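You operate a simulated robot arm through the tools that you are given. There is no shell and no other tool. Be economical: measure what you need, move in short steps, check, and stop when the job is done.

You are at the controls of a simulated two-armed robot. One attempt, no reset.

JOB
Top up the small carton with the grey wad and fold it shut.
Fine: the wad lies on the picture and reaches the fill line or higher; all four flaps end flat, stripe and arrow underneath.

The check looks at the end state, three seconds after you hand in, the way a careful person would. Anything else that was tipped, shoved, dropped, spilled or broken makes it a failure. Flat cloth is picked up by pressing the open fingertips on it (5 to 10 N) and closing them slowly along it; thin cloth reads only 2 to 8 mm in the jaws.

ROBOT AND FRAMES
Two 7-joint arms with fingered hands on one trunk, on a base that drives. Base frame: it is fixed to the floor where the robot stands at the start and does not move with it; the origin is under the middle of the robot, x ahead of it, y to its left, z up. Readings come in cm, rad, newtons and seconds.
The left shoulder is at the start at [8, 24.1, 165.5], the right one opposite. With the tool pointing down near the work surface each hand reaches from about 10 to 88 cm from the robot's upright axis, wherever it stands, measured 20 degrees to its own side. Places, roughly: arch flap [80, -40, 100]; arrow flap [60, -60, 100]; dot flap [50, -40, 100]; frame [60, -40, 90]; stripe flap [60, -20, 100]. Payload 4.9 kg a hand.
The TCP of each hand is the grasp point between the finger pads, 3.2 cm short of the fingertips. In the tool frame z runs along the fingers and y along their closing line. The gripper opens to 20 cm. The gripper's body begins 8.9 cm behind the TCP. The gripper is a hand of 4 fingers: y runs from the thumb to the fingers, the wrist lies at [0, 0, -26.7] in the tool frame, and closing takes about 1.5 s.
Orientation is told as [roll, pitch, yaw] about the base's x, y, z axes, in that order, counted from this pose: with the fingers straight down and closing along the base's y, the tool's x points along the base's -x, its y along +y and its z along -z.

CONTROLS
- The arms move only by the tool send_rows. It takes "left_targets", "right_targets" or both (then of equal length, played together; a hand with none holds still); each is a list of rows, each a list of 7 numbers: the shift along the tool's x, y, z in cm, then the turn, a rotation vector about the tool's x, y, z in rad, then the closure in counts, from 0 (fully open) to 255 (shut). In form: [[dx, dy, dz, wx, wy, wz, grip], ...]. A call has 1 to 12 rows; each row shifts and turns the commanded pose from where the row before left it, along the tool's axes as they then stand. Each row takes 0.2 s and may step no farther than 5 cm and 0.15 rad from the row before; otherwise, or with a gripper value out of range, the whole call is refused. Where a pose cannot be reached the arm comes as near as it can. A force on the tool above 40 N (or 10 N above the force at the start of the call, whichever is more), or a blocked arm, ends the call early, and 0.2 s more pass. Each finger travels about 7.2 cm/s and halts on what it meets, pressing with about 25 N; the grip force reading is that of the motor and also rises with nothing between the fingers. The clock runs only during rows and for 0.2 s after the last one: add rows that do not move to give the fingers time. It gives the time, the measured TCP pose, the force on the tool (base axes), the opening and the grip force at its end, in the units of the frame above (readings bear some noise), with the torque about the TCP (base axes, N m) and any sound that the robot's microphone picked up.
- Cameras (640 x 400 px; columns grow to the right, rows downward): "scene" is now at [9.72, -2.98, 180.36]; the picture's right is [-0.39, -0.92, -0.00], its down [-0.76, 0.32, -0.57] and it looks along [0.53, -0.22, -0.82] (base axes); focal length 267 px, centre (320, 200). "left" rides on the left gripper at [-6.9, -6.9, -11.6] in its tool frame; the picture's right is [0.71, -0.71, 0.00], its down [0.54, 0.54, -0.64] and it looks along [0.45, 0.45, 0.77] (tool axes); focal length 226 px, centre (320, 200). "right" rides on the right gripper at [6.9, -6.9, -11.6] in its tool frame; the picture's right is [0.71, 0.71, 0.00], its down [-0.54, 0.54, -0.64] and it looks along [-0.45, 0.45, 0.77] (tool axes); focal length 226 px, centre (320, 200). There is no depth. A picture from a camera that has moved, and an enlarged one, comes with that camera's place and axes in the base frame and with its lens.
- capture(camera): a new picture of that camera. The clock stands still meanwhile.
- raise_lower(by): slides the trunk up (or, below 0, down) by that many cm; the arms and the scene camera ride with it, the base frame stays. It gives what a move gives, with no picture.
- steer(legs): drives the robot by 1 to 6 legs, each [ahead, left, turn to the left] in cm, cm and rad, along the robot's own axes; the way and the turn of a leg run together, so that a leg with both is an arc; at most 150 cm and 3.142 rad a leg. The arms and the cameras ride along, it lands a little off, and it stops where it bumps. It gives what a move gives.
- grasp_type(shape, hand): the hand has 4 fingers and takes this shape, open, in about a second: jaw (thumb against the fingers, like two jaws); tri (thumb and two fingers); tip (a fingertip pinch); poke (one finger out to press); point (the index stretched); flat (the hand flat); cup (the hand cupped); fist (a fist). The gripper value then closes the fingers along that shape, each until it touches; the sizes above hold for jaw. It gives what a move gives, with no picture.
- pan_tilt(pan, tilt): turns the head with the scene camera to pan (to the left, within 1.501 rad either way) and tilt (down, from -0.506 to 1.204), counted from straight ahead of the robot. It gives what a move gives.
- inspect(camera, box): a new picture of the part [left, top, right, bottom] of that camera's present view, enlarged. The clock stands still meanwhile.
- finish_job(): hands the job in; it is judged then, once.

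Go step by step. Nothing tells you exact positions but the pictures and the camera data: compare them with the known pose of the tool, close in by small moves and look again before you grip or let go. The budget is 120 turns and 92 pictures, counting those below and the enlarged ones. Unless the task says otherwise, let go and move clear before handing in, and close with one line.

The tools are called after "Request:" as name(argument=value, ...) on one line, values as JSON. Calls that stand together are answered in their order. send_rows: Moves the arms, as the interface text tells. Its arguments: {"type":"object","properties":{"left_targets":{"type":"array","items":{"type":"array","items":{"type":"number"}}},"right_targets":{"type":"array","items":{"type":"array","items":{"type":"number"}}}},"required":[]} The other tools are called the same way: raise_lower (by) slides the trunk up or down; grasp_type (shape, hand) gives the hand a shape; steer (legs) drives the base; pan_tilt (pan, tilt) turns the head that bears the scene camera; capture (camera) takes a picture; inspect (camera, box) takes an enlarged picture of a part of a camera's view; finish_job () hands the job in.

At the start:

```text
t: 0.0
left_position: [67.65, -2.83, 131.29]
left_tcp_rot: [0.0, -0.001, -0.001]
left_contact_force: [0.8, -0.3, 0.3]
left_ft_torque: [0.02, -0.02, 0.0]
left_opening: 19.99
left_gripper_force: 0.0
left_shape: jaw
right_position: [37.25, -56.57, 127.0]
right_tcp_rot: [-0.001, 0.001, 0.0]
right_contact_force: [0.5, 0.4, 0.3]
right_ft_torque: [0.03, 0.01, 0.01]
right_opening: 20.03
right_gripper_force: 0.0
right_shape: jaw
trunk travel left (down, up): [-56.3, 27.7]
robot x, y, heading: [-0.13, 0.01, 0.003]
head pan, tilt: [-0.4, 0.962]
```

scene: 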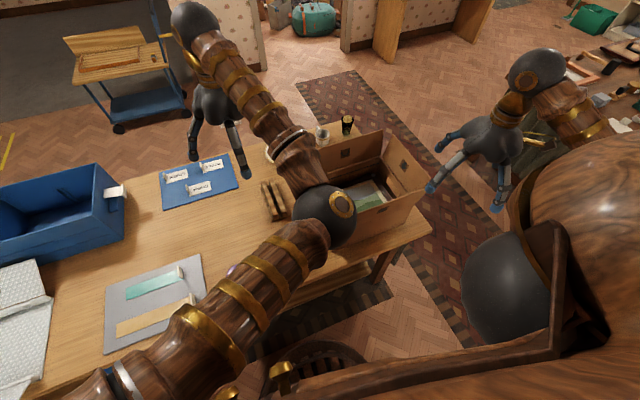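
right: 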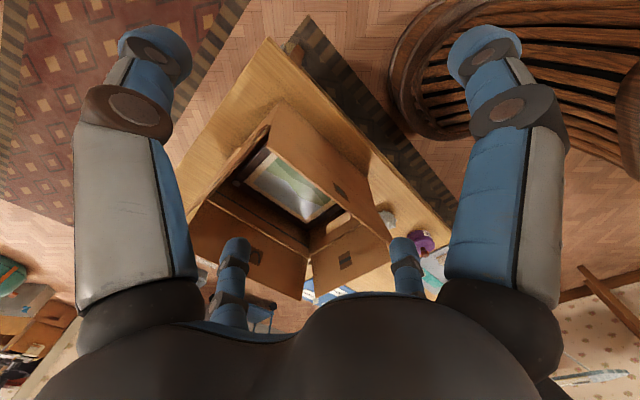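
left: 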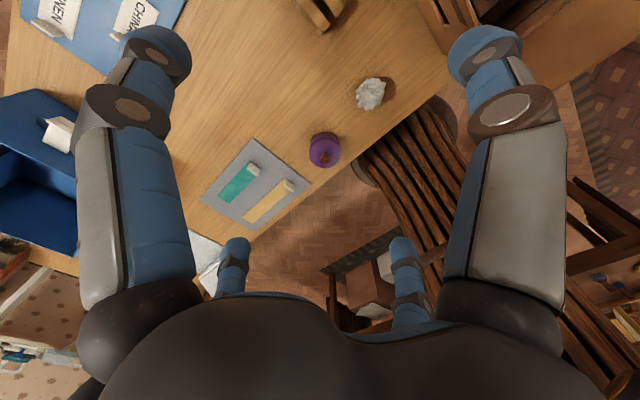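

I see the carton to the right front and what looks like a crumpled grey wad on the table near [57, -8]. I'll move the left arm aside to the left to see the table clearly.

Request:
send_rows(left_targets=[[0, 5, 0, 0, 0, 0, 0], [0, 5, 0, 0, 0, 0, 0], [0, 5, 0, 0, 0, 0, 0], [0, 5, 0, 0, 0, 0, 0], [0, 5, 0, 0, 0, 0, 0], [0, 5, 0, 0, 0, 0, 0], [0, 5, 0, 0, 0, 0, 0]])

Request:
capture(camera="scene")

Request:
inspect(camera="right", box=[160, 40, 480, 310])

```text
t: 1.6
left_position: [67.71, 32.2, 131.26]
left_tcp_rot: [-0.002, -0.001, -0.002]
left_contact_force: [0.9, -0.7, -0.9]
left_ft_torque: [0.01, 0.01, 0.0]
left_opening: 19.99
left_gripper_force: 0.1
left_shape: jaw
right_position: [37.14, -56.46, 127.07]
right_tcp_rot: [-0.002, 0.001, 0.001]
right_contact_force: [-1.5, 0.3, -0.6]
right_ft_torque: [-0.01, 0.0, -0.01]
right_opening: 19.99
right_gripper_force: 0.0
right_shape: jaw
trunk travel left (down, up): [-56.3, 27.7]
robot x, y, heading: [-0.56, 0.1, -0.004]
head pan, tilt: [-0.4, 0.962]
```

```text
88 pictures are left
camera scene: at [9.79, -2.67, 180.36], right [-0.39, -0.92, 0.0], down [-0.76, 0.32, -0.57], along [0.53, -0.22, -0.82], focal length 267 px, centre (320, 200)
```

scene: 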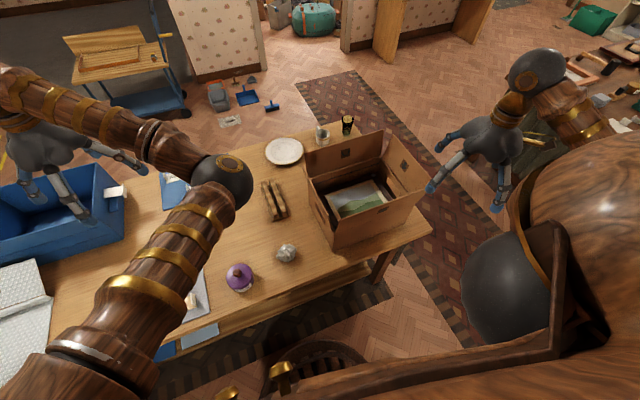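

```text
1.48 times, centred on (320, 175) of right
camera zoom: at [30.23, -63.23, 138.67], right [-0.71, 0.71, 0.0], down [0.54, 0.54, 0.64], along [0.45, 0.45, -0.77], focal length 335 px, centre (320, 237)
```

zoom: 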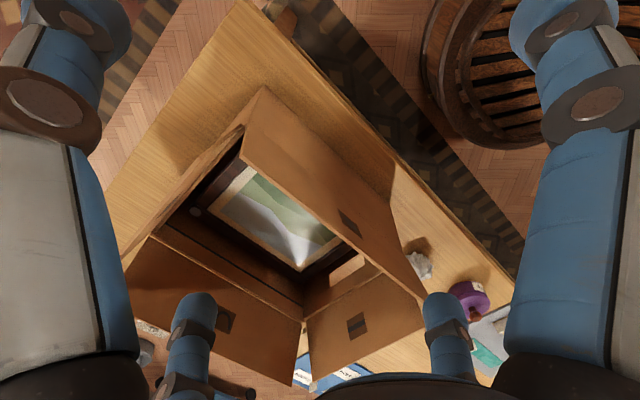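

Request:
inspect(camera="scene", box=[220, 110, 440, 300])

Request:
inspect(camera="scene", box=[295, 115, 435, 250])

```text
2.11 times, centred on (330, 205) of scene
camera zoom: at [9.79, -2.67, 180.36], right [-0.39, -0.92, 0.0], down [-0.76, 0.32, -0.57], along [0.53, -0.22, -0.82], focal length 562 px, centre (299, 190)
```

zoom: 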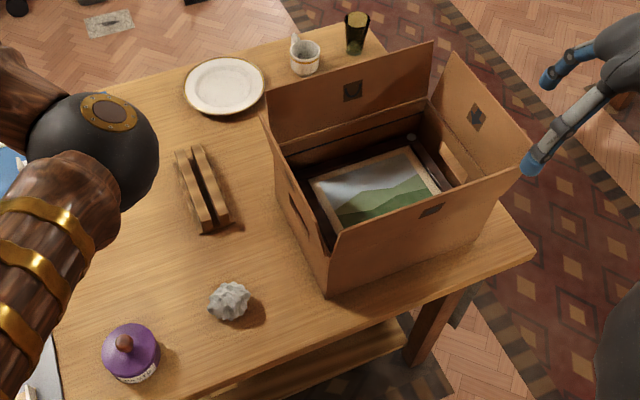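

```text
2.96 times, centred on (365, 182) of scene
camera zoom: at [9.79, -2.67, 180.36], right [-0.39, -0.92, 0.0], down [-0.76, 0.32, -0.57], along [0.53, -0.22, -0.82], focal length 791 px, centre (187, 252)
```

zoom: 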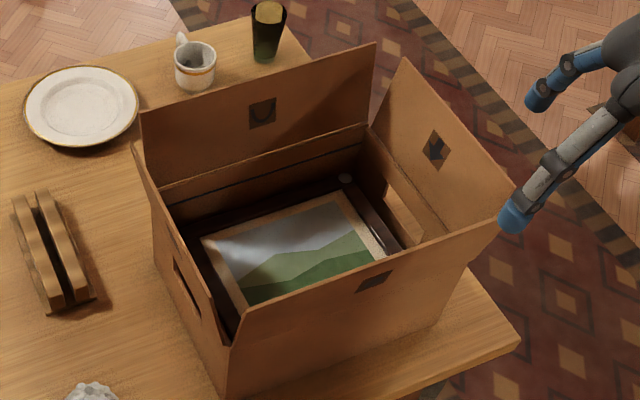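

Request:
inspect(camera="scene", box=[310, 170, 430, 250])

Request:
inspect(camera="right", box=[220, 90, 400, 240])

Request:
inspect(camera="scene", box=[300, 120, 420, 200])

```text
5.00 times, centred on (370, 210) of scene
camera zoom: at [9.79, -2.67, 180.36], right [-0.39, -0.92, 0.0], down [-0.76, 0.32, -0.57], along [0.53, -0.22, -0.82], focal length 1335 px, centre (70, 150)
```

zoom: 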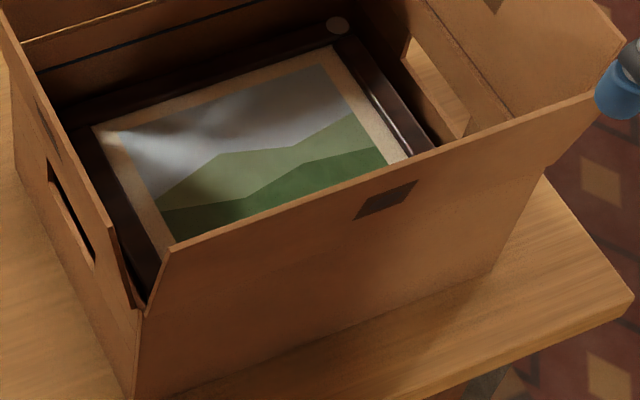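

```text
2.67 times, centred on (310, 165) of right
camera zoom: at [30.23, -63.23, 138.67], right [-0.71, 0.71, 0.0], down [0.54, 0.54, 0.64], along [0.45, 0.45, -0.77], focal length 603 px, centre (347, 293)
```

zoom: 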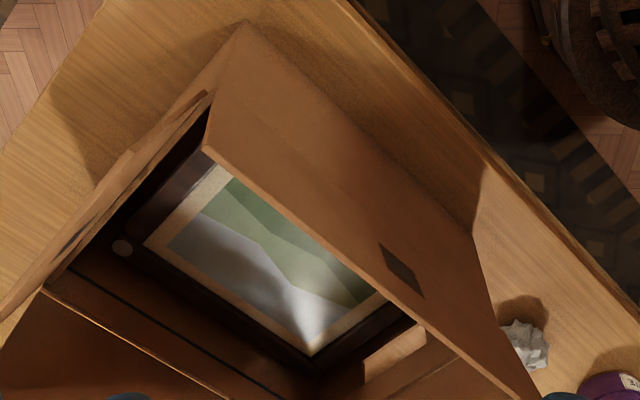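

```text
5.00 times, centred on (360, 160) of scene
camera zoom: at [9.79, -2.67, 180.36], right [-0.39, -0.92, 0.0], down [-0.76, 0.32, -0.57], along [0.53, -0.22, -0.82], focal length 1335 px, centre (120, 400)
```

zoom: 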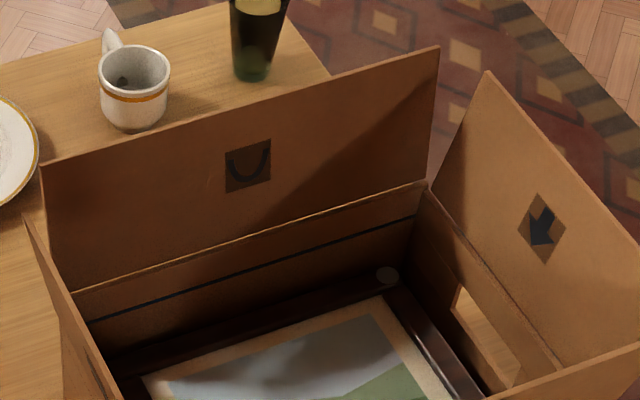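

The carton's flaps stand about vertical: near wall x≈48, y from -25 to -58, rim z≈94.5, flap tops z≈106. The wad is near [54.8, -7.3, 82.5], so I bring the right hand high above it.

Request:
send_rows(right_targets=[[-1.6, 4.47, 0, 0, 0, 0, 60], [-1.6, 4.47, 0, 0, 0, 0, 60], [-1.6, 4.47, 0, 0, 0, 0, 60], [-1.6, 4.47, 0, 0, 0, 0, 60], [-1.6, 4.47, 0, 0, 0, 0, 60], [-1.6, 4.47, 0, 0, 0, 0, 60], [-1.6, 4.47, 0, 0, 0, 0, 60], [-1.6, 4.47, 0, 0, 0, 0, 60], [-1.6, 4.47, 0, 0, 0, 0, 60], [-1.6, 4.47, 0, 0, 0, 0, 60], [-1.6, 4.47, 0, 0, 0, 0, 60]])

Request:
capture(camera="right")

Request:
capture(camera="scene")

```text
t: 4.0
left_position: [67.64, 32.06, 131.42]
left_tcp_rot: [-0.001, 0.0, -0.001]
left_contact_force: [-0.3, 0.0, -0.7]
left_ft_torque: [-0.01, 0.01, -0.03]
left_opening: 20.02
left_gripper_force: 0.0
left_shape: jaw
right_position: [43.16, -26.47, 119.43]
right_tcp_rot: [0.001, -0.002, -0.001]
right_contact_force: [-0.2, 0.7, -0.5]
right_ft_torque: [-0.02, 0.0, -0.02]
right_opening: 15.33
right_gripper_force: 0.1
right_shape: jaw
right hand out of reach, approached as far as the arm can: row 6, 7, 8, 9, 10, 11
trunk travel left (down, up): [-56.3, 27.7]
robot x, y, heading: [0.4, -0.08, 0.001]
head pan, tilt: [-0.4, 0.962]
```

```text
81 pictures are left
camera right: at [36.19, -33.3, 130.95], right [-0.71, 0.71, 0.0], down [0.54, 0.54, 0.64], along [0.46, 0.46, -0.77], focal length 226 px, centre (320, 200)
```

right: 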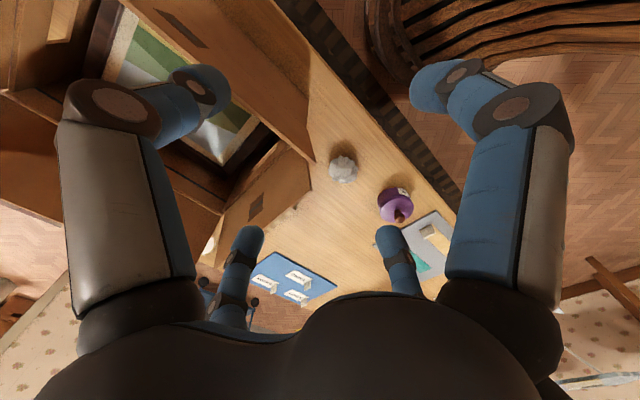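

```text
80 pictures are left
camera scene: at [9.73, -2.92, 180.37], right [-0.39, -0.92, 0.0], down [-0.76, 0.32, -0.57], along [0.53, -0.22, -0.82], focal length 267 px, centre (320, 200)
```

scene: 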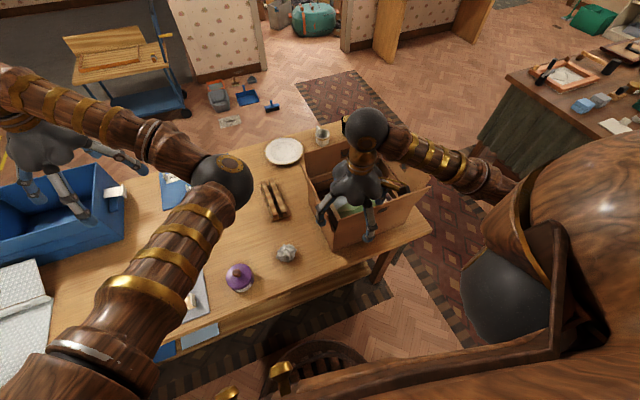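

The right hand got stuck short because it passed too near its shoulder. I send a move outward from here to see how the commanded pose behaves.

Request:
send_rows(right_targets=[[-3, 0, 0, 0, 0, 0, 60], [-3, 0, 0, 0, 0, 0, 60], [-3, 0, 0, 0, 0, 0, 60]])

```text
t: 4.8
left_position: [67.6, 31.99, 131.32]
left_tcp_rot: [-0.001, 0.0, 0.0]
left_contact_force: [0.3, -0.6, 0.2]
left_ft_torque: [-0.01, 0.0, 0.04]
left_opening: 20.0
left_gripper_force: 0.1
left_shape: jaw
right_position: [48.49, -29.76, 117.81]
right_tcp_rot: [-0.002, 0.0, -0.001]
right_contact_force: [0.2, 0.0, 0.7]
right_ft_torque: [0.02, 0.03, 0.0]
right_opening: 15.34
right_gripper_force: 0.0
right_shape: jaw
right hand out of reach, approached as far as the arm can: row 1, 2, 3
trunk travel left (down, up): [-56.3, 27.7]
robot x, y, heading: [0.05, -0.0, 0.001]
head pan, tilt: [-0.4, 0.962]
```

Request:
send_rows(right_targets=[[-3, -4, 0, 0, 0, 0, 60], [-3, -4, 0, 0, 0, 0, 60], [-3, -4, 0, 0, 0, 0, 60]])

```text
t: 5.6
left_position: [67.78, 32.05, 131.37]
left_tcp_rot: [0.001, 0.002, 0.001]
left_contact_force: [-1.0, 0.0, 0.7]
left_ft_torque: [-0.02, 0.0, 0.0]
left_opening: 19.99
left_gripper_force: 0.1
left_shape: jaw
right_position: [57.35, -41.84, 117.65]
right_tcp_rot: [0.002, 0.002, -0.001]
right_contact_force: [0.0, 0.1, 0.2]
right_ft_torque: [0.0, 0.02, 0.06]
right_opening: 15.32
right_gripper_force: 0.1
right_shape: jaw
trunk travel left (down, up): [-56.3, 27.7]
robot x, y, heading: [-0.2, -0.18, -0.003]
head pan, tilt: [-0.4, 0.962]
```

The deltas count from the reached pose. I swing out around with larger x before going to the wad.

Request:
send_rows(right_targets=[[-4, 0, -1, 0, 0, 0, 60], [-4, 0, -1, 0, 0, 0, 60], [-1, 4.5, 0, 0, 0, 0, 60], [0, 4.8, 0, 0, 0, 0, 60], [0, 4.8, 0, 0, 0, 0, 60], [0, 4.8, 0, 0, 0, 0, 60], [0, 4.8, 0, 0, 0, 0, 60], [0, 4.8, 0, 0, 0, 0, 60], [0, 4.8, 0, 0, 0, 0, 60]])

```text
t: 7.6
left_position: [67.66, 32.03, 131.32]
left_tcp_rot: [-0.001, 0.0, 0.0]
left_contact_force: [0.0, -0.3, 0.8]
left_ft_torque: [-0.02, 0.04, -0.03]
left_opening: 20.0
left_gripper_force: 0.1
left_shape: jaw
right_position: [46.54, -25.42, 113.32]
right_tcp_rot: [0.002, -0.004, 0.0]
right_contact_force: [0.4, 0.5, 0.3]
right_ft_torque: [-0.05, -0.01, 0.01]
right_opening: 15.32
right_gripper_force: 0.1
right_shape: jaw
right hand out of reach, approached as far as the arm can: row 1, 2, 3, 4, 5, 6, 7, 8, 9
trunk travel left (down, up): [-56.3, 27.7]
robot x, y, heading: [-0.23, 0.42, -0.001]
head pan, tilt: [-0.4, 0.962]
```

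The right arm seems limited to directions beyond about 30° to the right. I lift it clear and turn the robot left about 0.45 rad so that both wad and carton lie well within its range.

Request:
send_rows(right_targets=[[1, -4, -3, 0, 0, 0, 60], [1, -4, -3, 0, 0, 0, 60], [1, -4, -3, 0, 0, 0, 60], [1, -4, -3, 0, 0, 0, 60], [1, -4, -2, 0, 0, 0, 60]])

Request:
steer(legs=[[0, 0, 0.45]])

Request:
pan_tilt(pan=-0.75, tilt=0.96)

Request:
capture(camera="scene")

```text
refused: row 1 steps farther than a row can; nothing moved
```

```text
t: 9.3
left_position: [47.35, 57.91, 131.43]
left_tcp_rot: [0.002, 0.001, 0.446]
left_contact_force: [-0.5, -0.5, 0.6]
left_ft_torque: [0.01, -0.01, -0.02]
left_opening: 20.0
left_gripper_force: 0.0
left_shape: jaw
right_position: [53.06, -3.01, 113.17]
right_tcp_rot: [0.002, -0.003, 0.444]
right_contact_force: [0.3, 0.4, -0.5]
right_ft_torque: [0.01, 0.0, -0.01]
right_opening: 15.36
right_gripper_force: 0.2
right_shape: jaw
trunk travel left (down, up): [-56.3, 27.7]
robot x, y, heading: [-0.1, 0.36, 0.445]
head pan, tilt: [-0.4, 0.962]
```

```text
t: 10.1
left_position: [47.32, 58.05, 131.48]
left_tcp_rot: [0.001, 0.0, 0.445]
left_contact_force: [0.4, 0.1, 0.5]
left_ft_torque: [-0.01, -0.01, -0.02]
left_opening: 20.02
left_gripper_force: 0.1
left_shape: jaw
right_position: [53.09, -2.88, 113.39]
right_tcp_rot: [0.001, -0.002, 0.445]
right_contact_force: [-0.7, 0.4, 0.4]
right_ft_torque: [0.02, 0.01, -0.01]
right_opening: 15.32
right_gripper_force: 0.1
right_shape: jaw
trunk travel left (down, up): [-56.3, 27.7]
robot x, y, heading: [-0.17, -0.24, 0.448]
head pan, tilt: [-0.75, 0.96]
```

```text
79 pictures are left
camera scene: at [9.67, -0.95, 180.37], right [-0.3, -0.95, 0.0], down [-0.78, 0.25, -0.57], along [0.55, -0.17, -0.82], focal length 267 px, centre (320, 200)
```

scene: 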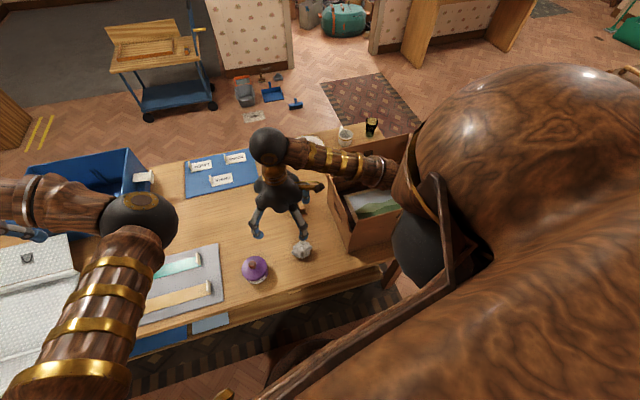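

Request:
capture(camera="right")

```text
78 pictures are left
camera right: at [49.67, -12.11, 124.85], right [-0.94, 0.33, 0.0], down [0.26, 0.72, 0.64], along [0.22, 0.61, -0.76], focal length 226 px, centre (320, 200)
```

right: 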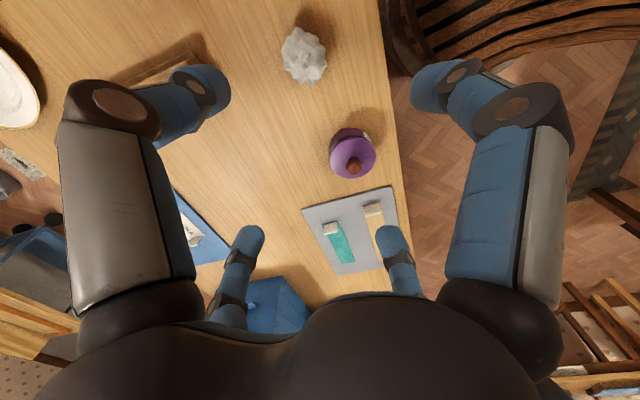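

The wad sits at about [54.2, -7.5]. I move over it and go down to z≈96, then look.

Request:
send_rows(right_targets=[[1, -4.6, 0, 0, 0, 0, 60], [0, 0, 4.5, 0, 0, 0, 60], [0, 0, 4.5, 0, 0, 0, 60], [0, 0, 4.5, 0, 0, 0, 60], [0, 0, 4.0, 0, 0, 0, 60], [0, 0, 0, 0, 0, 0, 60]])

Request:
capture(camera="right")

Request:
inspect(camera="scene", box=[220, 120, 420, 290])

```text
t: 11.5
left_position: [47.32, 58.02, 131.3]
left_tcp_rot: [-0.001, 0.0, 0.445]
left_contact_force: [0.3, 0.2, -0.4]
left_ft_torque: [0.02, -0.02, -0.02]
left_opening: 19.97
left_gripper_force: 0.1
left_shape: jaw
right_position: [54.18, -7.36, 95.8]
right_tcp_rot: [0.0, 0.002, 0.445]
right_contact_force: [0.6, -0.2, -0.5]
right_ft_torque: [0.01, 0.0, 0.02]
right_opening: 15.31
right_gripper_force: 0.1
right_shape: jaw
trunk travel left (down, up): [-56.3, 27.7]
robot x, y, heading: [-0.08, -0.09, 0.445]
head pan, tilt: [-0.75, 0.96]
```

```text
77 pictures are left
camera right: at [50.78, -16.61, 107.32], right [-0.94, 0.33, 0.0], down [0.26, 0.72, 0.64], along [0.21, 0.61, -0.77], focal length 226 px, centre (320, 200)
```

right: 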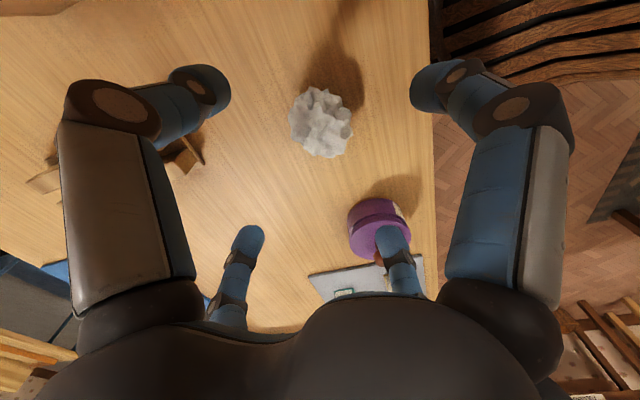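

```text
2.35 times, centred on (320, 205) of scene
camera zoom: at [9.71, -0.92, 180.37], right [-0.3, -0.95, 0.0], down [-0.78, 0.25, -0.57], along [0.55, -0.17, -0.82], focal length 628 px, centre (320, 188)
```

zoom: 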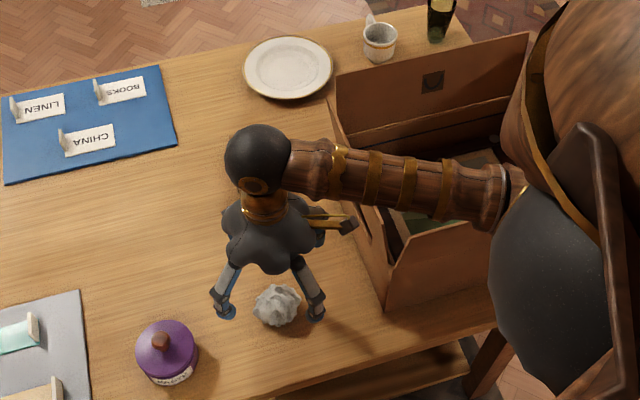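

The wad is centred under the hand. I go down to z≈84 in steps, watching the force.

Request:
send_rows(right_targets=[[0, 0, 4, 0, 0, 0, 60], [0, 0, 4, 0, 0, 0, 60], [0, 0, 2, 0, 0, 0, 60], [0, 0, 1, 0, 0, 0, 60], [0, 0, 0.7, 0, 0, 0, 60], [0, 0, 0, 0, 0, 0, 60]])

Request:
inspect(camera="scene", box=[230, 180, 350, 300])

Request:
capture(camera="right")

```text
t: 12.9
left_position: [47.03, 58.36, 131.4]
left_tcp_rot: [-0.005, 0.0, 0.445]
left_contact_force: [-0.4, -0.1, 0.7]
left_ft_torque: [0.03, -0.04, -0.01]
left_opening: 20.0
left_gripper_force: 0.1
left_shape: jaw
right_position: [53.92, -7.31, 84.33]
right_tcp_rot: [-0.003, -0.004, 0.445]
right_contact_force: [0.2, -0.7, -0.2]
right_ft_torque: [-0.04, 0.01, -0.01]
right_opening: 15.3
right_gripper_force: 0.1
right_shape: jaw
trunk travel left (down, up): [-56.3, 27.7]
robot x, y, heading: [-0.13, 0.24, 0.447]
head pan, tilt: [-0.75, 0.96]
```

```text
3.33 times, centred on (290, 240) of scene
camera zoom: at [9.15, -0.57, 180.42], right [-0.3, -0.95, 0.0], down [-0.78, 0.24, -0.58], along [0.55, -0.17, -0.82], focal length 890 px, centre (420, 67)
```

zoom: 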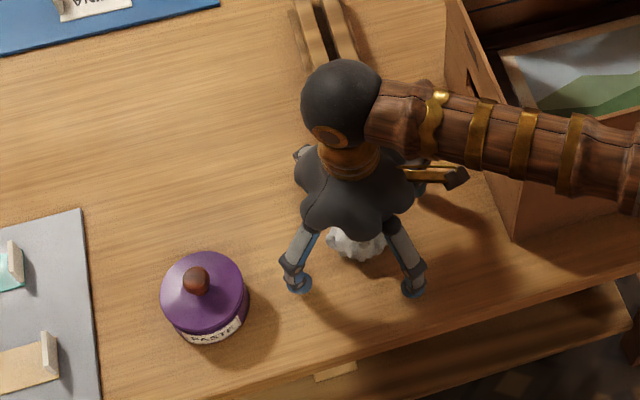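

```text
74 pictures are left
camera right: at [50.51, -16.4, 95.85], right [-0.94, 0.33, 0.0], down [0.25, 0.72, 0.64], along [0.22, 0.61, -0.76], focal length 226 px, centre (320, 200)
```

right: 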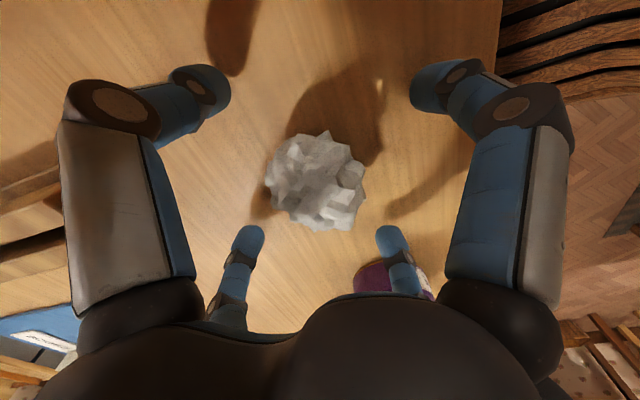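

The wad is inside the four fingers. I lower a little more and close slowly in stages.

Request:
send_rows(right_targets=[[0, 0, 0.8, 0, 0, 0, 60], [0, 0, 0, 0, 0, 0, 100], [0, 0, 0, 0, 0, 0, 130], [0, 0, 0, 0, 0, 0, 150], [0, 0, 0, 0, 0, 0, 160], [0, 0, 0, 0, 0, 0, 164], [0, 0, 0, 0, 0, 0, 164], [0, 0, 0, 0, 0, 0, 164]])

Request:
capture(camera="right")

```text
t: 14.7
left_position: [47.28, 58.03, 131.42]
left_tcp_rot: [0.0, 0.0, 0.445]
left_contact_force: [-0.3, 0.3, -0.8]
left_ft_torque: [0.0, 0.0, -0.01]
left_opening: 20.01
left_gripper_force: 0.0
left_shape: jaw
right_position: [54.1, -7.52, 83.27]
right_tcp_rot: [0.0, -0.002, 0.445]
right_contact_force: [0.4, -1.0, 5.2]
right_ft_torque: [0.01, -0.01, 0.02]
right_opening: 7.16
right_gripper_force: 0.0
right_shape: jaw
trunk travel left (down, up): [-56.3, 27.7]
robot x, y, heading: [0.11, 0.02, 0.448]
head pan, tilt: [-0.75, 0.96]
```

```text
73 pictures are left
camera right: at [50.75, -16.69, 94.86], right [-0.94, 0.33, 0.0], down [0.26, 0.72, 0.64], along [0.22, 0.61, -0.76], focal length 226 px, centre (320, 200)
```

right: 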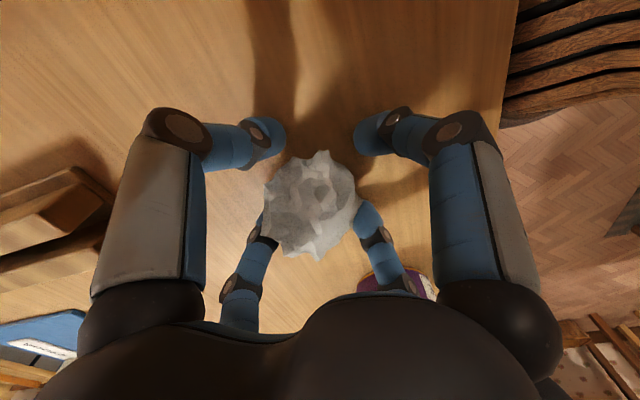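

Request:
send_rows(right_targets=[[0, 0, -0.4, 0, 0, 0, 168], [0, 0, 0, 0, 0, 0, 172], [0, 0, 0, 0, 0, 0, 176], [0, 0, 0, 0, 0, 0, 180], [0, 0, 0, 0, 0, 0, 180]])

Request:
capture(camera="right")

```text
t: 15.9
left_position: [47.3, 57.97, 131.38]
left_tcp_rot: [0.0, 0.001, 0.446]
left_contact_force: [-0.2, 0.8, -0.1]
left_ft_torque: [0.04, 0.0, -0.02]
left_opening: 19.98
left_gripper_force: 0.0
left_shape: jaw
right_position: [54.09, -7.49, 83.65]
right_tcp_rot: [0.002, -0.001, 0.444]
right_contact_force: [0.8, 1.2, 0.7]
right_ft_torque: [-0.01, 0.02, 0.0]
right_opening: 5.91
right_gripper_force: 0.0
right_shape: jaw
trunk travel left (down, up): [-56.3, 27.7]
robot x, y, heading: [-0.05, 0.05, 0.446]
head pan, tilt: [-0.75, 0.96]
```

```text
72 pictures are left
camera right: at [50.74, -16.64, 95.24], right [-0.94, 0.33, 0.0], down [0.26, 0.72, 0.64], along [0.22, 0.61, -0.76], focal length 226 px, centre (320, 200)
```

right: 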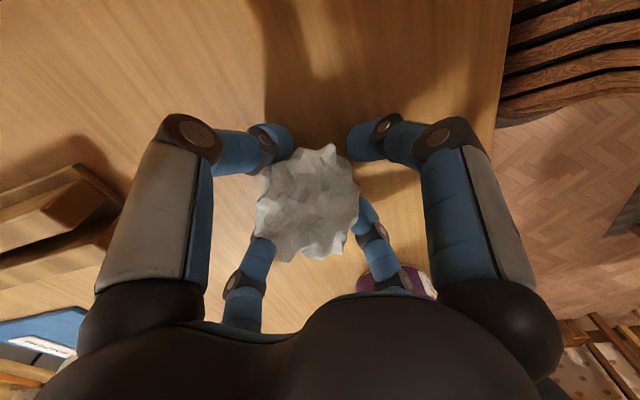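

Request:
send_rows(right_targets=[[0, 0, 0, 0, 0, 0, 185], [0, 0, 0, 0, 0, 0, 190], [0, 0, 0, 0, 0, 0, 195], [0, 0, 0, 0, 0, 0, 195]])

Request:
capture(camera="right")

```text
t: 16.9
left_position: [47.33, 57.97, 131.32]
left_tcp_rot: [0.0, 0.001, 0.445]
left_contact_force: [0.0, -0.3, 0.4]
left_ft_torque: [-0.03, -0.02, 0.01]
left_opening: 20.0
left_gripper_force: 0.1
left_shape: jaw
right_position: [54.18, -7.5, 83.7]
right_tcp_rot: [0.001, -0.001, 0.445]
right_contact_force: [0.4, 1.2, -0.5]
right_ft_torque: [0.02, 0.01, 0.0]
right_opening: 1.33
right_gripper_force: 24.7
right_shape: jaw
trunk travel left (down, up): [-56.3, 27.7]
robot x, y, heading: [-0.29, 0.05, 0.446]
head pan, tilt: [-0.75, 0.96]
```

```text
71 pictures are left
camera right: at [50.75, -16.64, 95.24], right [-0.94, 0.33, 0.0], down [0.26, 0.72, 0.64], along [0.21, 0.61, -0.76], focal length 226 px, centre (320, 200)
```

right: 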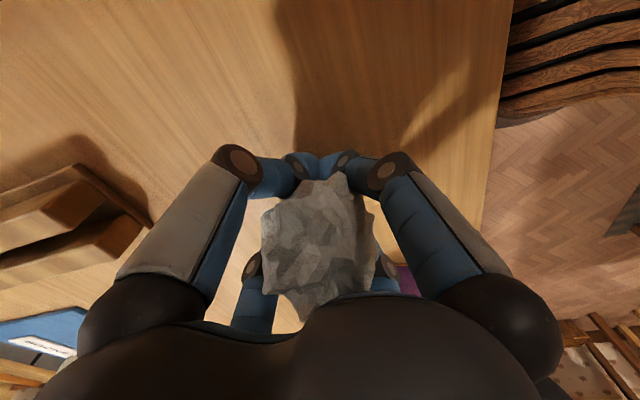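

The fingers have caged the wad. I lift it and check the grip.

Request:
send_rows(right_targets=[[0, 0, -3, 0, 0, 0, 195], [0, 0, -4, 0, 0, 0, 195], [0, 0, -4.5, 0, 0, 0, 195], [0, 0, -4.5, 0, 0, 0, 195], [0, 0, -4.5, 0, 0, 0, 195], [0, 0, -4.5, 0, 0, 0, 195], [0, 0, -4.5, 0, 0, 0, 195], [0, 0, -4.5, 0, 0, 0, 195]])

Request:
capture(camera="right")

Request:
capture(camera="scene")

```text
t: 18.7
left_position: [47.24, 58.06, 131.43]
left_tcp_rot: [0.001, 0.0, 0.445]
left_contact_force: [-0.3, 0.2, 0.4]
left_ft_torque: [-0.01, 0.0, -0.02]
left_opening: 20.0
left_gripper_force: 0.2
left_shape: jaw
right_position: [53.85, -7.68, 117.84]
right_tcp_rot: [0.001, 0.0, 0.445]
right_contact_force: [-0.2, 0.3, -0.2]
right_ft_torque: [0.01, 0.02, 0.02]
right_opening: 1.31
right_gripper_force: 25.3
right_shape: jaw
trunk travel left (down, up): [-56.3, 27.7]
robot x, y, heading: [-0.02, -0.07, 0.448]
head pan, tilt: [-0.75, 0.96]
```

```text
70 pictures are left
camera right: at [50.51, -16.71, 129.31], right [-0.94, 0.33, 0.0], down [0.26, 0.72, 0.64], along [0.22, 0.61, -0.76], focal length 226 px, centre (320, 200)
```

right: 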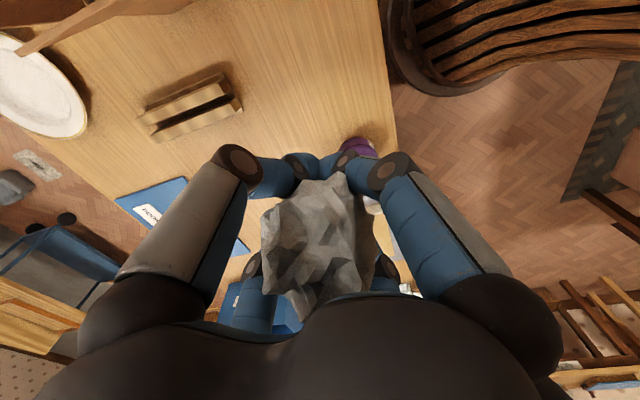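

```text
69 pictures are left
camera scene: at [9.65, -0.95, 180.36], right [-0.3, -0.95, 0.0], down [-0.78, 0.25, -0.57], along [0.55, -0.17, -0.82], focal length 267 px, centre (320, 200)
```

scene: 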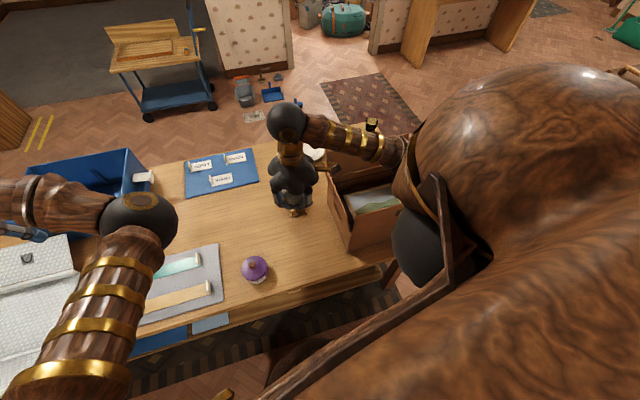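

The wad is held. I carry it high over the carton's middle, about [63, -41.5].

Request:
send_rows(right_targets=[[0, 0, -4, 0, 0, 0, 195], [0.79, -4.3, 0, 0, 0, 0, 195], [0.79, -4.3, 0, 0, 0, 0, 195], [0.79, -4.3, 0, 0, 0, 0, 195], [0.79, -4.3, 0, 0, 0, 0, 195], [0.79, -4.3, 0, 0, 0, 0, 195], [0.79, -4.3, 0, 0, 0, 0, 195], [0.79, -4.3, 0, 0, 0, 0, 195], [0.79, -4.3, 0, 0, 0, 0, 195], [0, 0, 0, 0, 0, 0, 195]])

Request:
capture(camera="right")

Request:
capture(camera="scene")

```text
t: 20.9
left_position: [47.24, 58.02, 131.37]
left_tcp_rot: [0.0, 0.0, 0.446]
left_contact_force: [-0.4, 0.5, -0.6]
left_ft_torque: [0.02, -0.02, -0.02]
left_opening: 20.01
left_gripper_force: 0.1
left_shape: jaw
right_position: [63.07, -41.28, 121.49]
right_tcp_rot: [0.002, -0.002, 0.446]
right_contact_force: [0.4, 0.1, -0.3]
right_ft_torque: [-0.02, 0.01, 0.0]
right_opening: 1.32
right_gripper_force: 25.7
right_shape: jaw
trunk travel left (down, up): [-56.3, 27.7]
robot x, y, heading: [-0.05, 0.18, 0.447]
head pan, tilt: [-0.75, 0.96]
```

```text
68 pictures are left
camera right: at [59.71, -50.43, 133.07], right [-0.94, 0.33, 0.0], down [0.26, 0.72, 0.64], along [0.22, 0.61, -0.76], focal length 226 px, centre (320, 200)
```

right: 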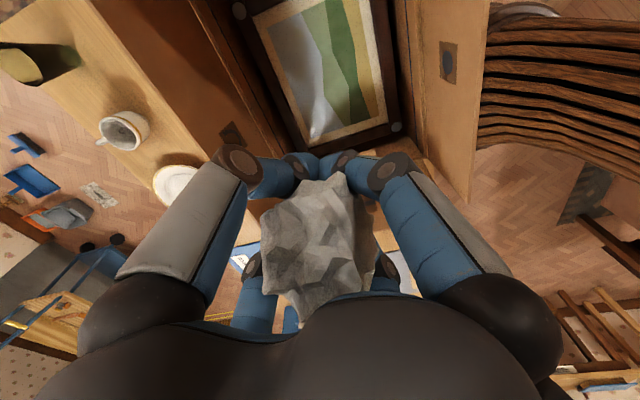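

```text
67 pictures are left
camera scene: at [9.7, -0.99, 180.37], right [-0.3, -0.95, 0.0], down [-0.78, 0.25, -0.57], along [0.55, -0.17, -0.82], focal length 267 px, centre (320, 200)
```

scene: 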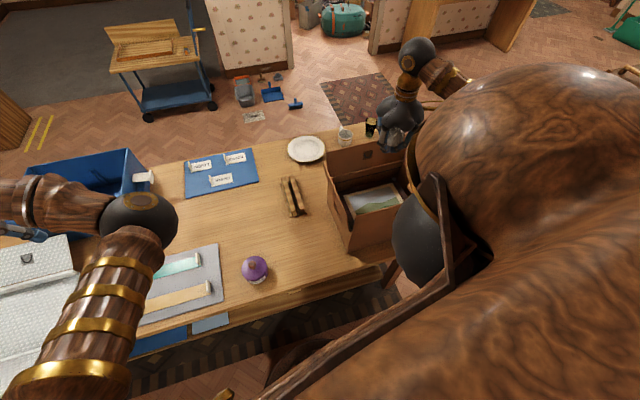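

The right camera shows the framed picture filling the carton, centre x≈62. I align the hand with the box and lower partway between the flaps.

Request:
send_rows(right_targets=[[0, 0, 0, 0, 0, 0.15, 195], [0, 0, 0, 0, 0, 0.15, 195], [0, 0, 0, 0, 0, 0.145, 195], [1, 0, 3, 0, 0, 0, 195], [0, 0, 4, 0, 0, 0, 195], [0, 0, 4, 0, 0, 0, 195], [0, 0, 3, 0, 0, 0, 195], [0, 0, 0, 0, 0, 0, 195]])

Request:
capture(camera="right")

Request:
inspect(camera="scene", box=[310, 100, 440, 270])

```text
t: 22.7
left_position: [47.31, 57.97, 131.47]
left_tcp_rot: [0.0, -0.001, 0.446]
left_contact_force: [0.2, 0.1, -0.2]
left_ft_torque: [0.0, -0.01, -0.02]
left_opening: 19.99
left_gripper_force: 0.1
left_shape: jaw
right_position: [62.32, -41.43, 107.74]
right_tcp_rot: [0.001, -0.001, -0.002]
right_contact_force: [-1.0, -0.2, 0.2]
right_ft_torque: [-0.02, -0.02, -0.03]
right_opening: 1.32
right_gripper_force: 24.8
right_shape: jaw
trunk travel left (down, up): [-56.3, 27.7]
robot x, y, heading: [-0.27, 0.02, 0.445]
head pan, tilt: [-0.75, 0.96]
```

```text
66 pictures are left
camera right: at [55.28, -48.22, 119.24], right [-0.71, 0.71, 0.0], down [0.54, 0.54, 0.64], along [0.46, 0.46, -0.76], focal length 226 px, centre (320, 200)
```

right: 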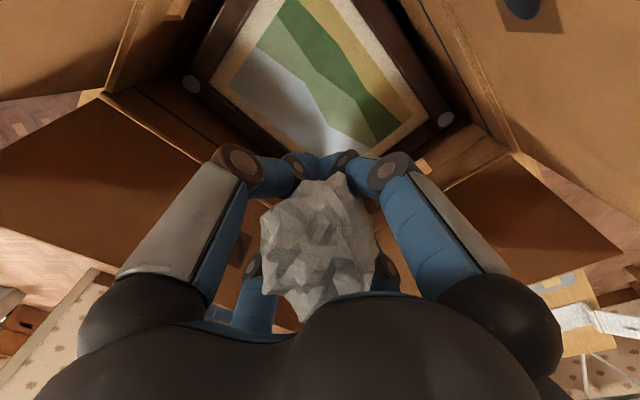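

```text
2.35 times, centred on (375, 185) of scene
camera zoom: at [9.66, -1.05, 180.37], right [-0.3, -0.95, 0.0], down [-0.78, 0.25, -0.57], along [0.55, -0.17, -0.82], focal length 628 px, centre (191, 235)
```

zoom: 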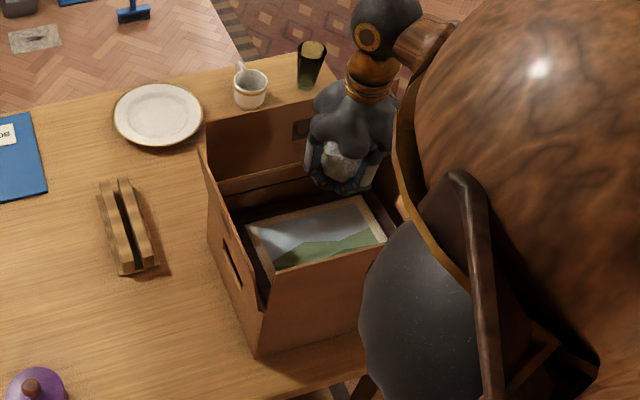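

Request:
send_rows(right_targets=[[0, 0.5, 3, 0, 0, 0, 195], [0, 0.4, 4, 0, 0, 0, 195], [0, 0, 4, 0, 0, 0, 195], [0, 0, 3, 0, 0, 0, 195], [0, 0, 1.2, 0, 0, 0, 195], [0, 0, 0, 0, 0, 0, 195]])

Request:
capture(camera="right")

Request:
inspect(camera="scene", box=[310, 100, 440, 270])

```text
t: 24.1
left_position: [47.23, 57.92, 131.38]
left_tcp_rot: [0.0, 0.001, 0.445]
left_contact_force: [-0.7, 0.0, 0.4]
left_ft_torque: [0.0, 0.01, -0.02]
left_opening: 19.98
left_gripper_force: 0.1
left_shape: jaw
right_position: [62.32, -40.3, 92.44]
right_tcp_rot: [0.001, 0.001, -0.002]
right_contact_force: [0.0, 0.4, -0.7]
right_ft_torque: [0.01, 0.01, 0.03]
right_opening: 1.29
right_gripper_force: 25.7
right_shape: jaw
trunk travel left (down, up): [-56.3, 27.7]
robot x, y, heading: [0.04, 0.27, 0.448]
head pan, tilt: [-0.75, 0.96]
```

```text
64 pictures are left
camera right: at [55.32, -47.13, 103.94], right [-0.71, 0.71, 0.0], down [0.54, 0.54, 0.64], along [0.46, 0.46, -0.76], focal length 226 px, centre (320, 200)
```

right: 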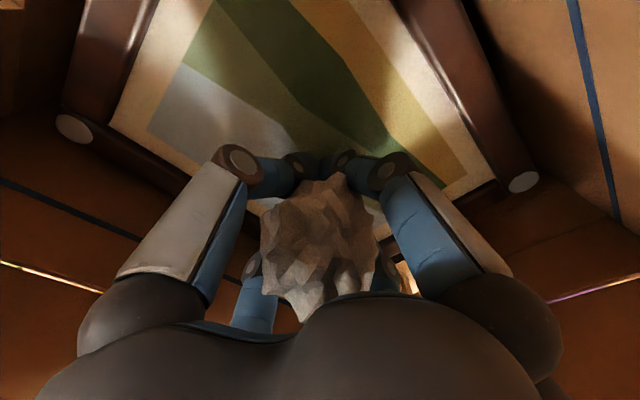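

```text
2.35 times, centred on (375, 185) of scene
camera zoom: at [9.66, -1.04, 180.37], right [-0.3, -0.95, 0.0], down [-0.78, 0.25, -0.57], along [0.55, -0.17, -0.82], focal length 628 px, centre (191, 235)
```

zoom: 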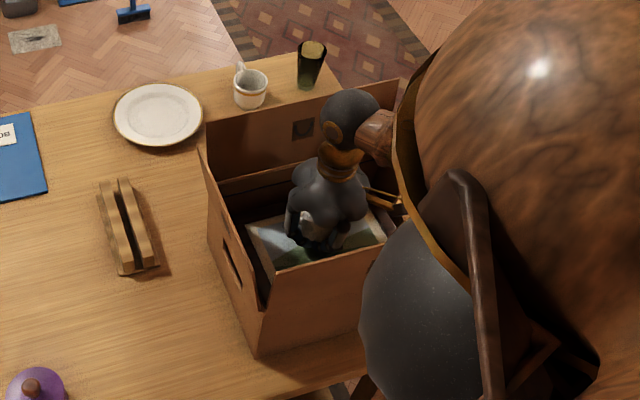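

Picture surface is at z≈87, fill line ≈92.7, rim ≈96.5. I lower another 1.3 cm and open the fingers slowly to release the wad onto the picture.

Request:
send_rows(right_targets=[[0, 0, 0.7, 0, 0, 0, 195], [0, 0, 0.6, 0, 0, 0, 195], [0, 0, 0, 0, 0, 0, 185], [0, 0, 0, 0, 0, 0, 175], [0, 0, 0, 0, 0, 0, 165], [0, 0, 0, 0, 0, 0, 155], [0, 0, 0, 0, 0, 0, 145], [0, 0, 0, 0, 0, 0, 135], [0, 0, 0, 0, 0, 0, 135], [0, 0, 0, 0, 0, 0, 135]])

Request:
capture(camera="right")

```text
t: 24.7
left_position: [47.03, 58.11, 131.5]
left_tcp_rot: [-0.001, 0.0, 0.443]
left_contact_force: [0.0, 0.7, 0.1]
left_ft_torque: [0.0, 0.03, 0.05]
left_opening: 19.99
left_gripper_force: 0.1
left_shape: jaw
right_position: [62.55, -40.36, 91.91]
right_tcp_rot: [0.001, -0.012, 0.0]
right_contact_force: [-9.2, 3.1, 33.2]
right_ft_torque: [0.02, 0.44, -0.04]
right_opening: 1.37
right_gripper_force: 24.6
right_shape: jaw
trunk travel left (down, up): [-56.3, 27.7]
robot x, y, heading: [-0.16, -0.58, 0.446]
head pan, tilt: [-0.75, 0.96]
stopped in row 2 (right hand): the force on the tool passed its limit at 46 N (the readings are from after the stop); the commanded pose is now the measured one
```

```text
62 pictures are left
camera right: at [55.27, -47.22, 103.4], right [-0.71, 0.71, -0.01], down [0.53, 0.54, 0.65], along [0.46, 0.45, -0.76], focal length 226 px, centre (320, 200)
```

right: 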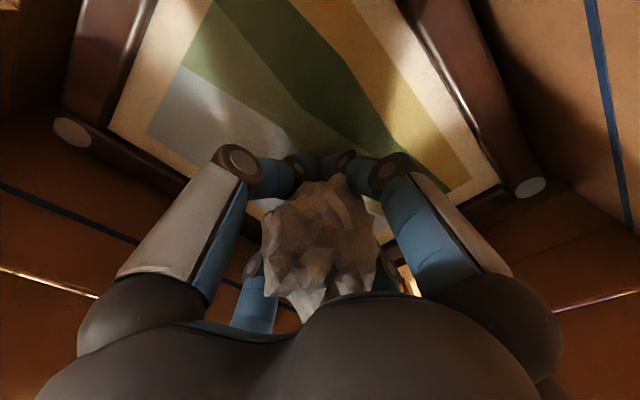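

The tips touched the picture at TCP z≈91.9, so I back up 0.7 cm at once and open.

Request:
send_rows(right_targets=[[0, 0, -0.8, 0, 0, 0, 195], [0, 0, 0, 0, 0, 0, 187], [0, 0, 0, 0, 0, 0, 180], [0, 0, 0, 0, 0, 0, 172], [0, 0, 0, 0, 0, 0, 164], [0, 0, 0, 0, 0, 0, 156], [0, 0, 0, 0, 0, 0, 148], [0, 0, 0, 0, 0, 0, 140], [0, 0, 0, 0, 0, 0, 135], [0, 0, 0, 0, 0, 0, 135]])

Request:
capture(camera="right")

```text
t: 26.9
left_position: [47.31, 57.98, 131.39]
left_tcp_rot: [0.002, 0.001, 0.444]
left_contact_force: [-0.4, -0.4, 0.3]
left_ft_torque: [0.03, -0.02, -0.02]
left_opening: 19.99
left_gripper_force: 0.2
left_shape: jaw
right_position: [62.48, -40.49, 92.29]
right_tcp_rot: [-0.002, -0.009, 0.0]
right_contact_force: [1.2, -0.3, 2.8]
right_ft_torque: [0.04, 0.1, 0.03]
right_opening: 9.35
right_gripper_force: 0.0
right_shape: jaw
trunk travel left (down, up): [-56.3, 27.7]
robot x, y, heading: [0.25, -0.16, 0.447]
head pan, tilt: [-0.75, 0.96]
```

```text
61 pictures are left
camera right: at [55.4, -47.34, 103.83], right [-0.71, 0.71, -0.01], down [0.54, 0.54, 0.65], along [0.46, 0.45, -0.76], focal length 226 px, centre (320, 200)
```

right: 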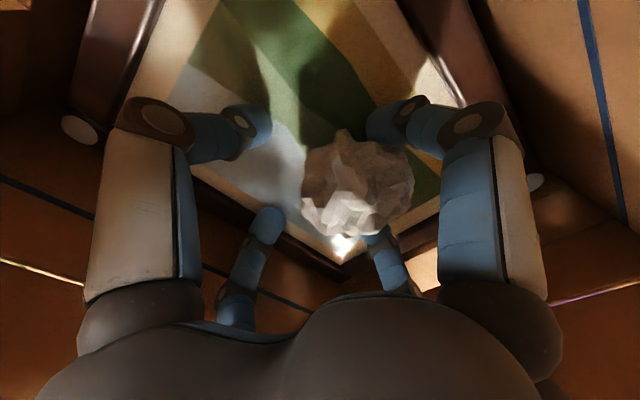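

The wad is free on the picture. I open a little more and lift straight out.

Request:
send_rows(right_targets=[[0, 0, 0, 0, 0, 0, 110], [0, 0, -0.5, 0, 0, 0, 100], [0, 0, -3, 0, 0, 0, 100], [0, 0, -4, 0, 0, 0, 100], [0, 0, -4.5, 0, 0, 0, 100], [0, 0, -4.5, 0, 0, 0, 100], [0, 0, -4.5, 0, 0, 0, 100], [0, 0, -4.5, 0, 0, 0, 100], [0, 0, -4, 0, 0, 0, 100]])

Request:
capture(camera="right")

Request:
inspect(camera="scene", box=[310, 100, 440, 270])

```text
t: 28.9
left_position: [47.39, 57.94, 131.33]
left_tcp_rot: [-0.001, 0.001, 0.444]
left_contact_force: [0.4, 0.5, -0.8]
left_ft_torque: [-0.03, 0.02, -0.02]
left_opening: 19.98
left_gripper_force: 0.1
left_shape: jaw
right_position: [62.15, -40.43, 121.9]
right_tcp_rot: [-0.001, -0.007, 0.001]
right_contact_force: [-0.2, -0.3, 0.2]
right_ft_torque: [0.01, -0.01, -0.04]
right_opening: 12.11
right_gripper_force: 0.1
right_shape: jaw
trunk travel left (down, up): [-56.3, 27.7]
robot x, y, heading: [0.09, 0.22, 0.444]
head pan, tilt: [-0.75, 0.96]
```

```text
60 pictures are left
camera right: at [55.11, -47.34, 133.54], right [-0.71, 0.71, -0.01], down [0.54, 0.54, 0.65], along [0.46, 0.45, -0.76], focal length 226 px, centre (320, 200)
```

right: 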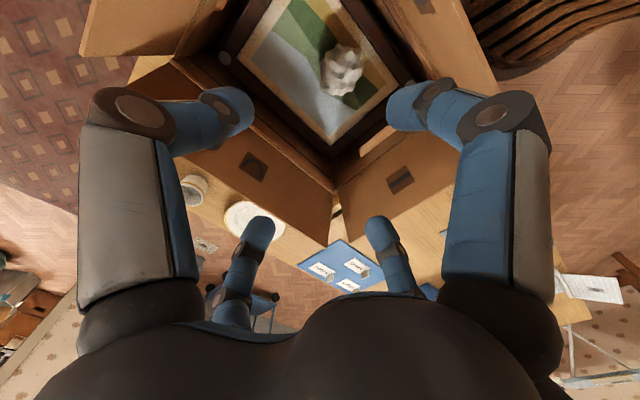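

```text
2.35 times, centred on (375, 185) of scene
camera zoom: at [9.65, -1.0, 180.37], right [-0.3, -0.95, 0.0], down [-0.78, 0.25, -0.57], along [0.55, -0.17, -0.82], focal length 628 px, centre (191, 235)
```

zoom: 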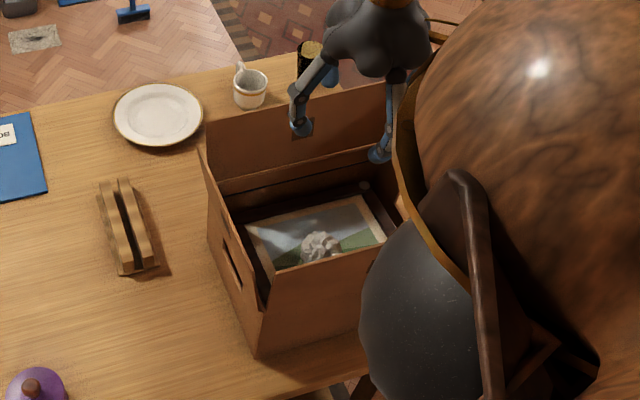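

The wad sits whole on the picture. Next I close the fingers, take the right hand over to the outside of the stripe flap (y≈-15), and lower it there.

Request:
send_rows(right_targets=[[0, 0, 0, 0, 0, 0, 255], [0, 0, 0, 0, 0, 0, 255], [0, 4.5, 0, 0, 0, 0, 255], [0, 4.5, 0, 0, 0, 0, 255], [0, 4.5, 0, 0, 0, 0, 255], [0, 4.5, 0, 0, 0, 0, 255], [0, 4.5, 0, 0, 0, 0, 255], [0, 4, 0, 0, 0, 0, 255], [0, 0, 4, 0, 0, 0, 255], [0, 0, 4, 0, 0, 0, 255], [0, 0, 4, 0, 0, 0, 255], [0, 0, 2.5, 0, 0, 0, 255]])

Request:
capture(camera="scene")

Request:
capture(camera="right")

```text
t: 31.5
left_position: [47.28, 57.98, 131.45]
left_tcp_rot: [0.0, -0.001, 0.444]
left_contact_force: [0.1, 0.2, -0.1]
left_ft_torque: [0.0, -0.01, -0.01]
left_opening: 19.99
left_gripper_force: 0.0
left_shape: jaw
right_position: [62.37, -14.16, 107.33]
right_tcp_rot: [-0.001, -0.01, 0.0]
right_contact_force: [-0.1, 0.0, -0.3]
right_ft_torque: [0.0, -0.01, 0.01]
right_opening: 0.0
right_gripper_force: 25.2
right_shape: jaw
trunk travel left (down, up): [-56.3, 27.7]
robot x, y, heading: [0.14, 0.24, 0.444]
head pan, tilt: [-0.75, 0.96]
```

```text
58 pictures are left
camera scene: at [9.7, -1.08, 180.38], right [-0.3, -0.95, 0.0], down [-0.78, 0.25, -0.57], along [0.55, -0.17, -0.82], focal length 267 px, centre (320, 200)
```

scene: 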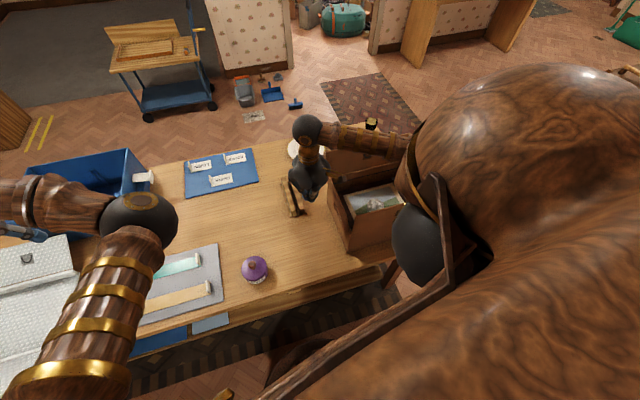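

```text
57 pictures are left
camera right: at [55.35, -21.02, 118.8], right [-0.71, 0.71, -0.01], down [0.54, 0.54, 0.65], along [0.46, 0.45, -0.76], focal length 226 px, centre (320, 200)
```

right: 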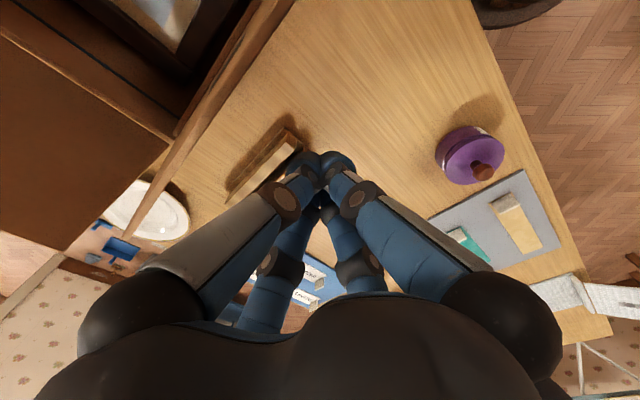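

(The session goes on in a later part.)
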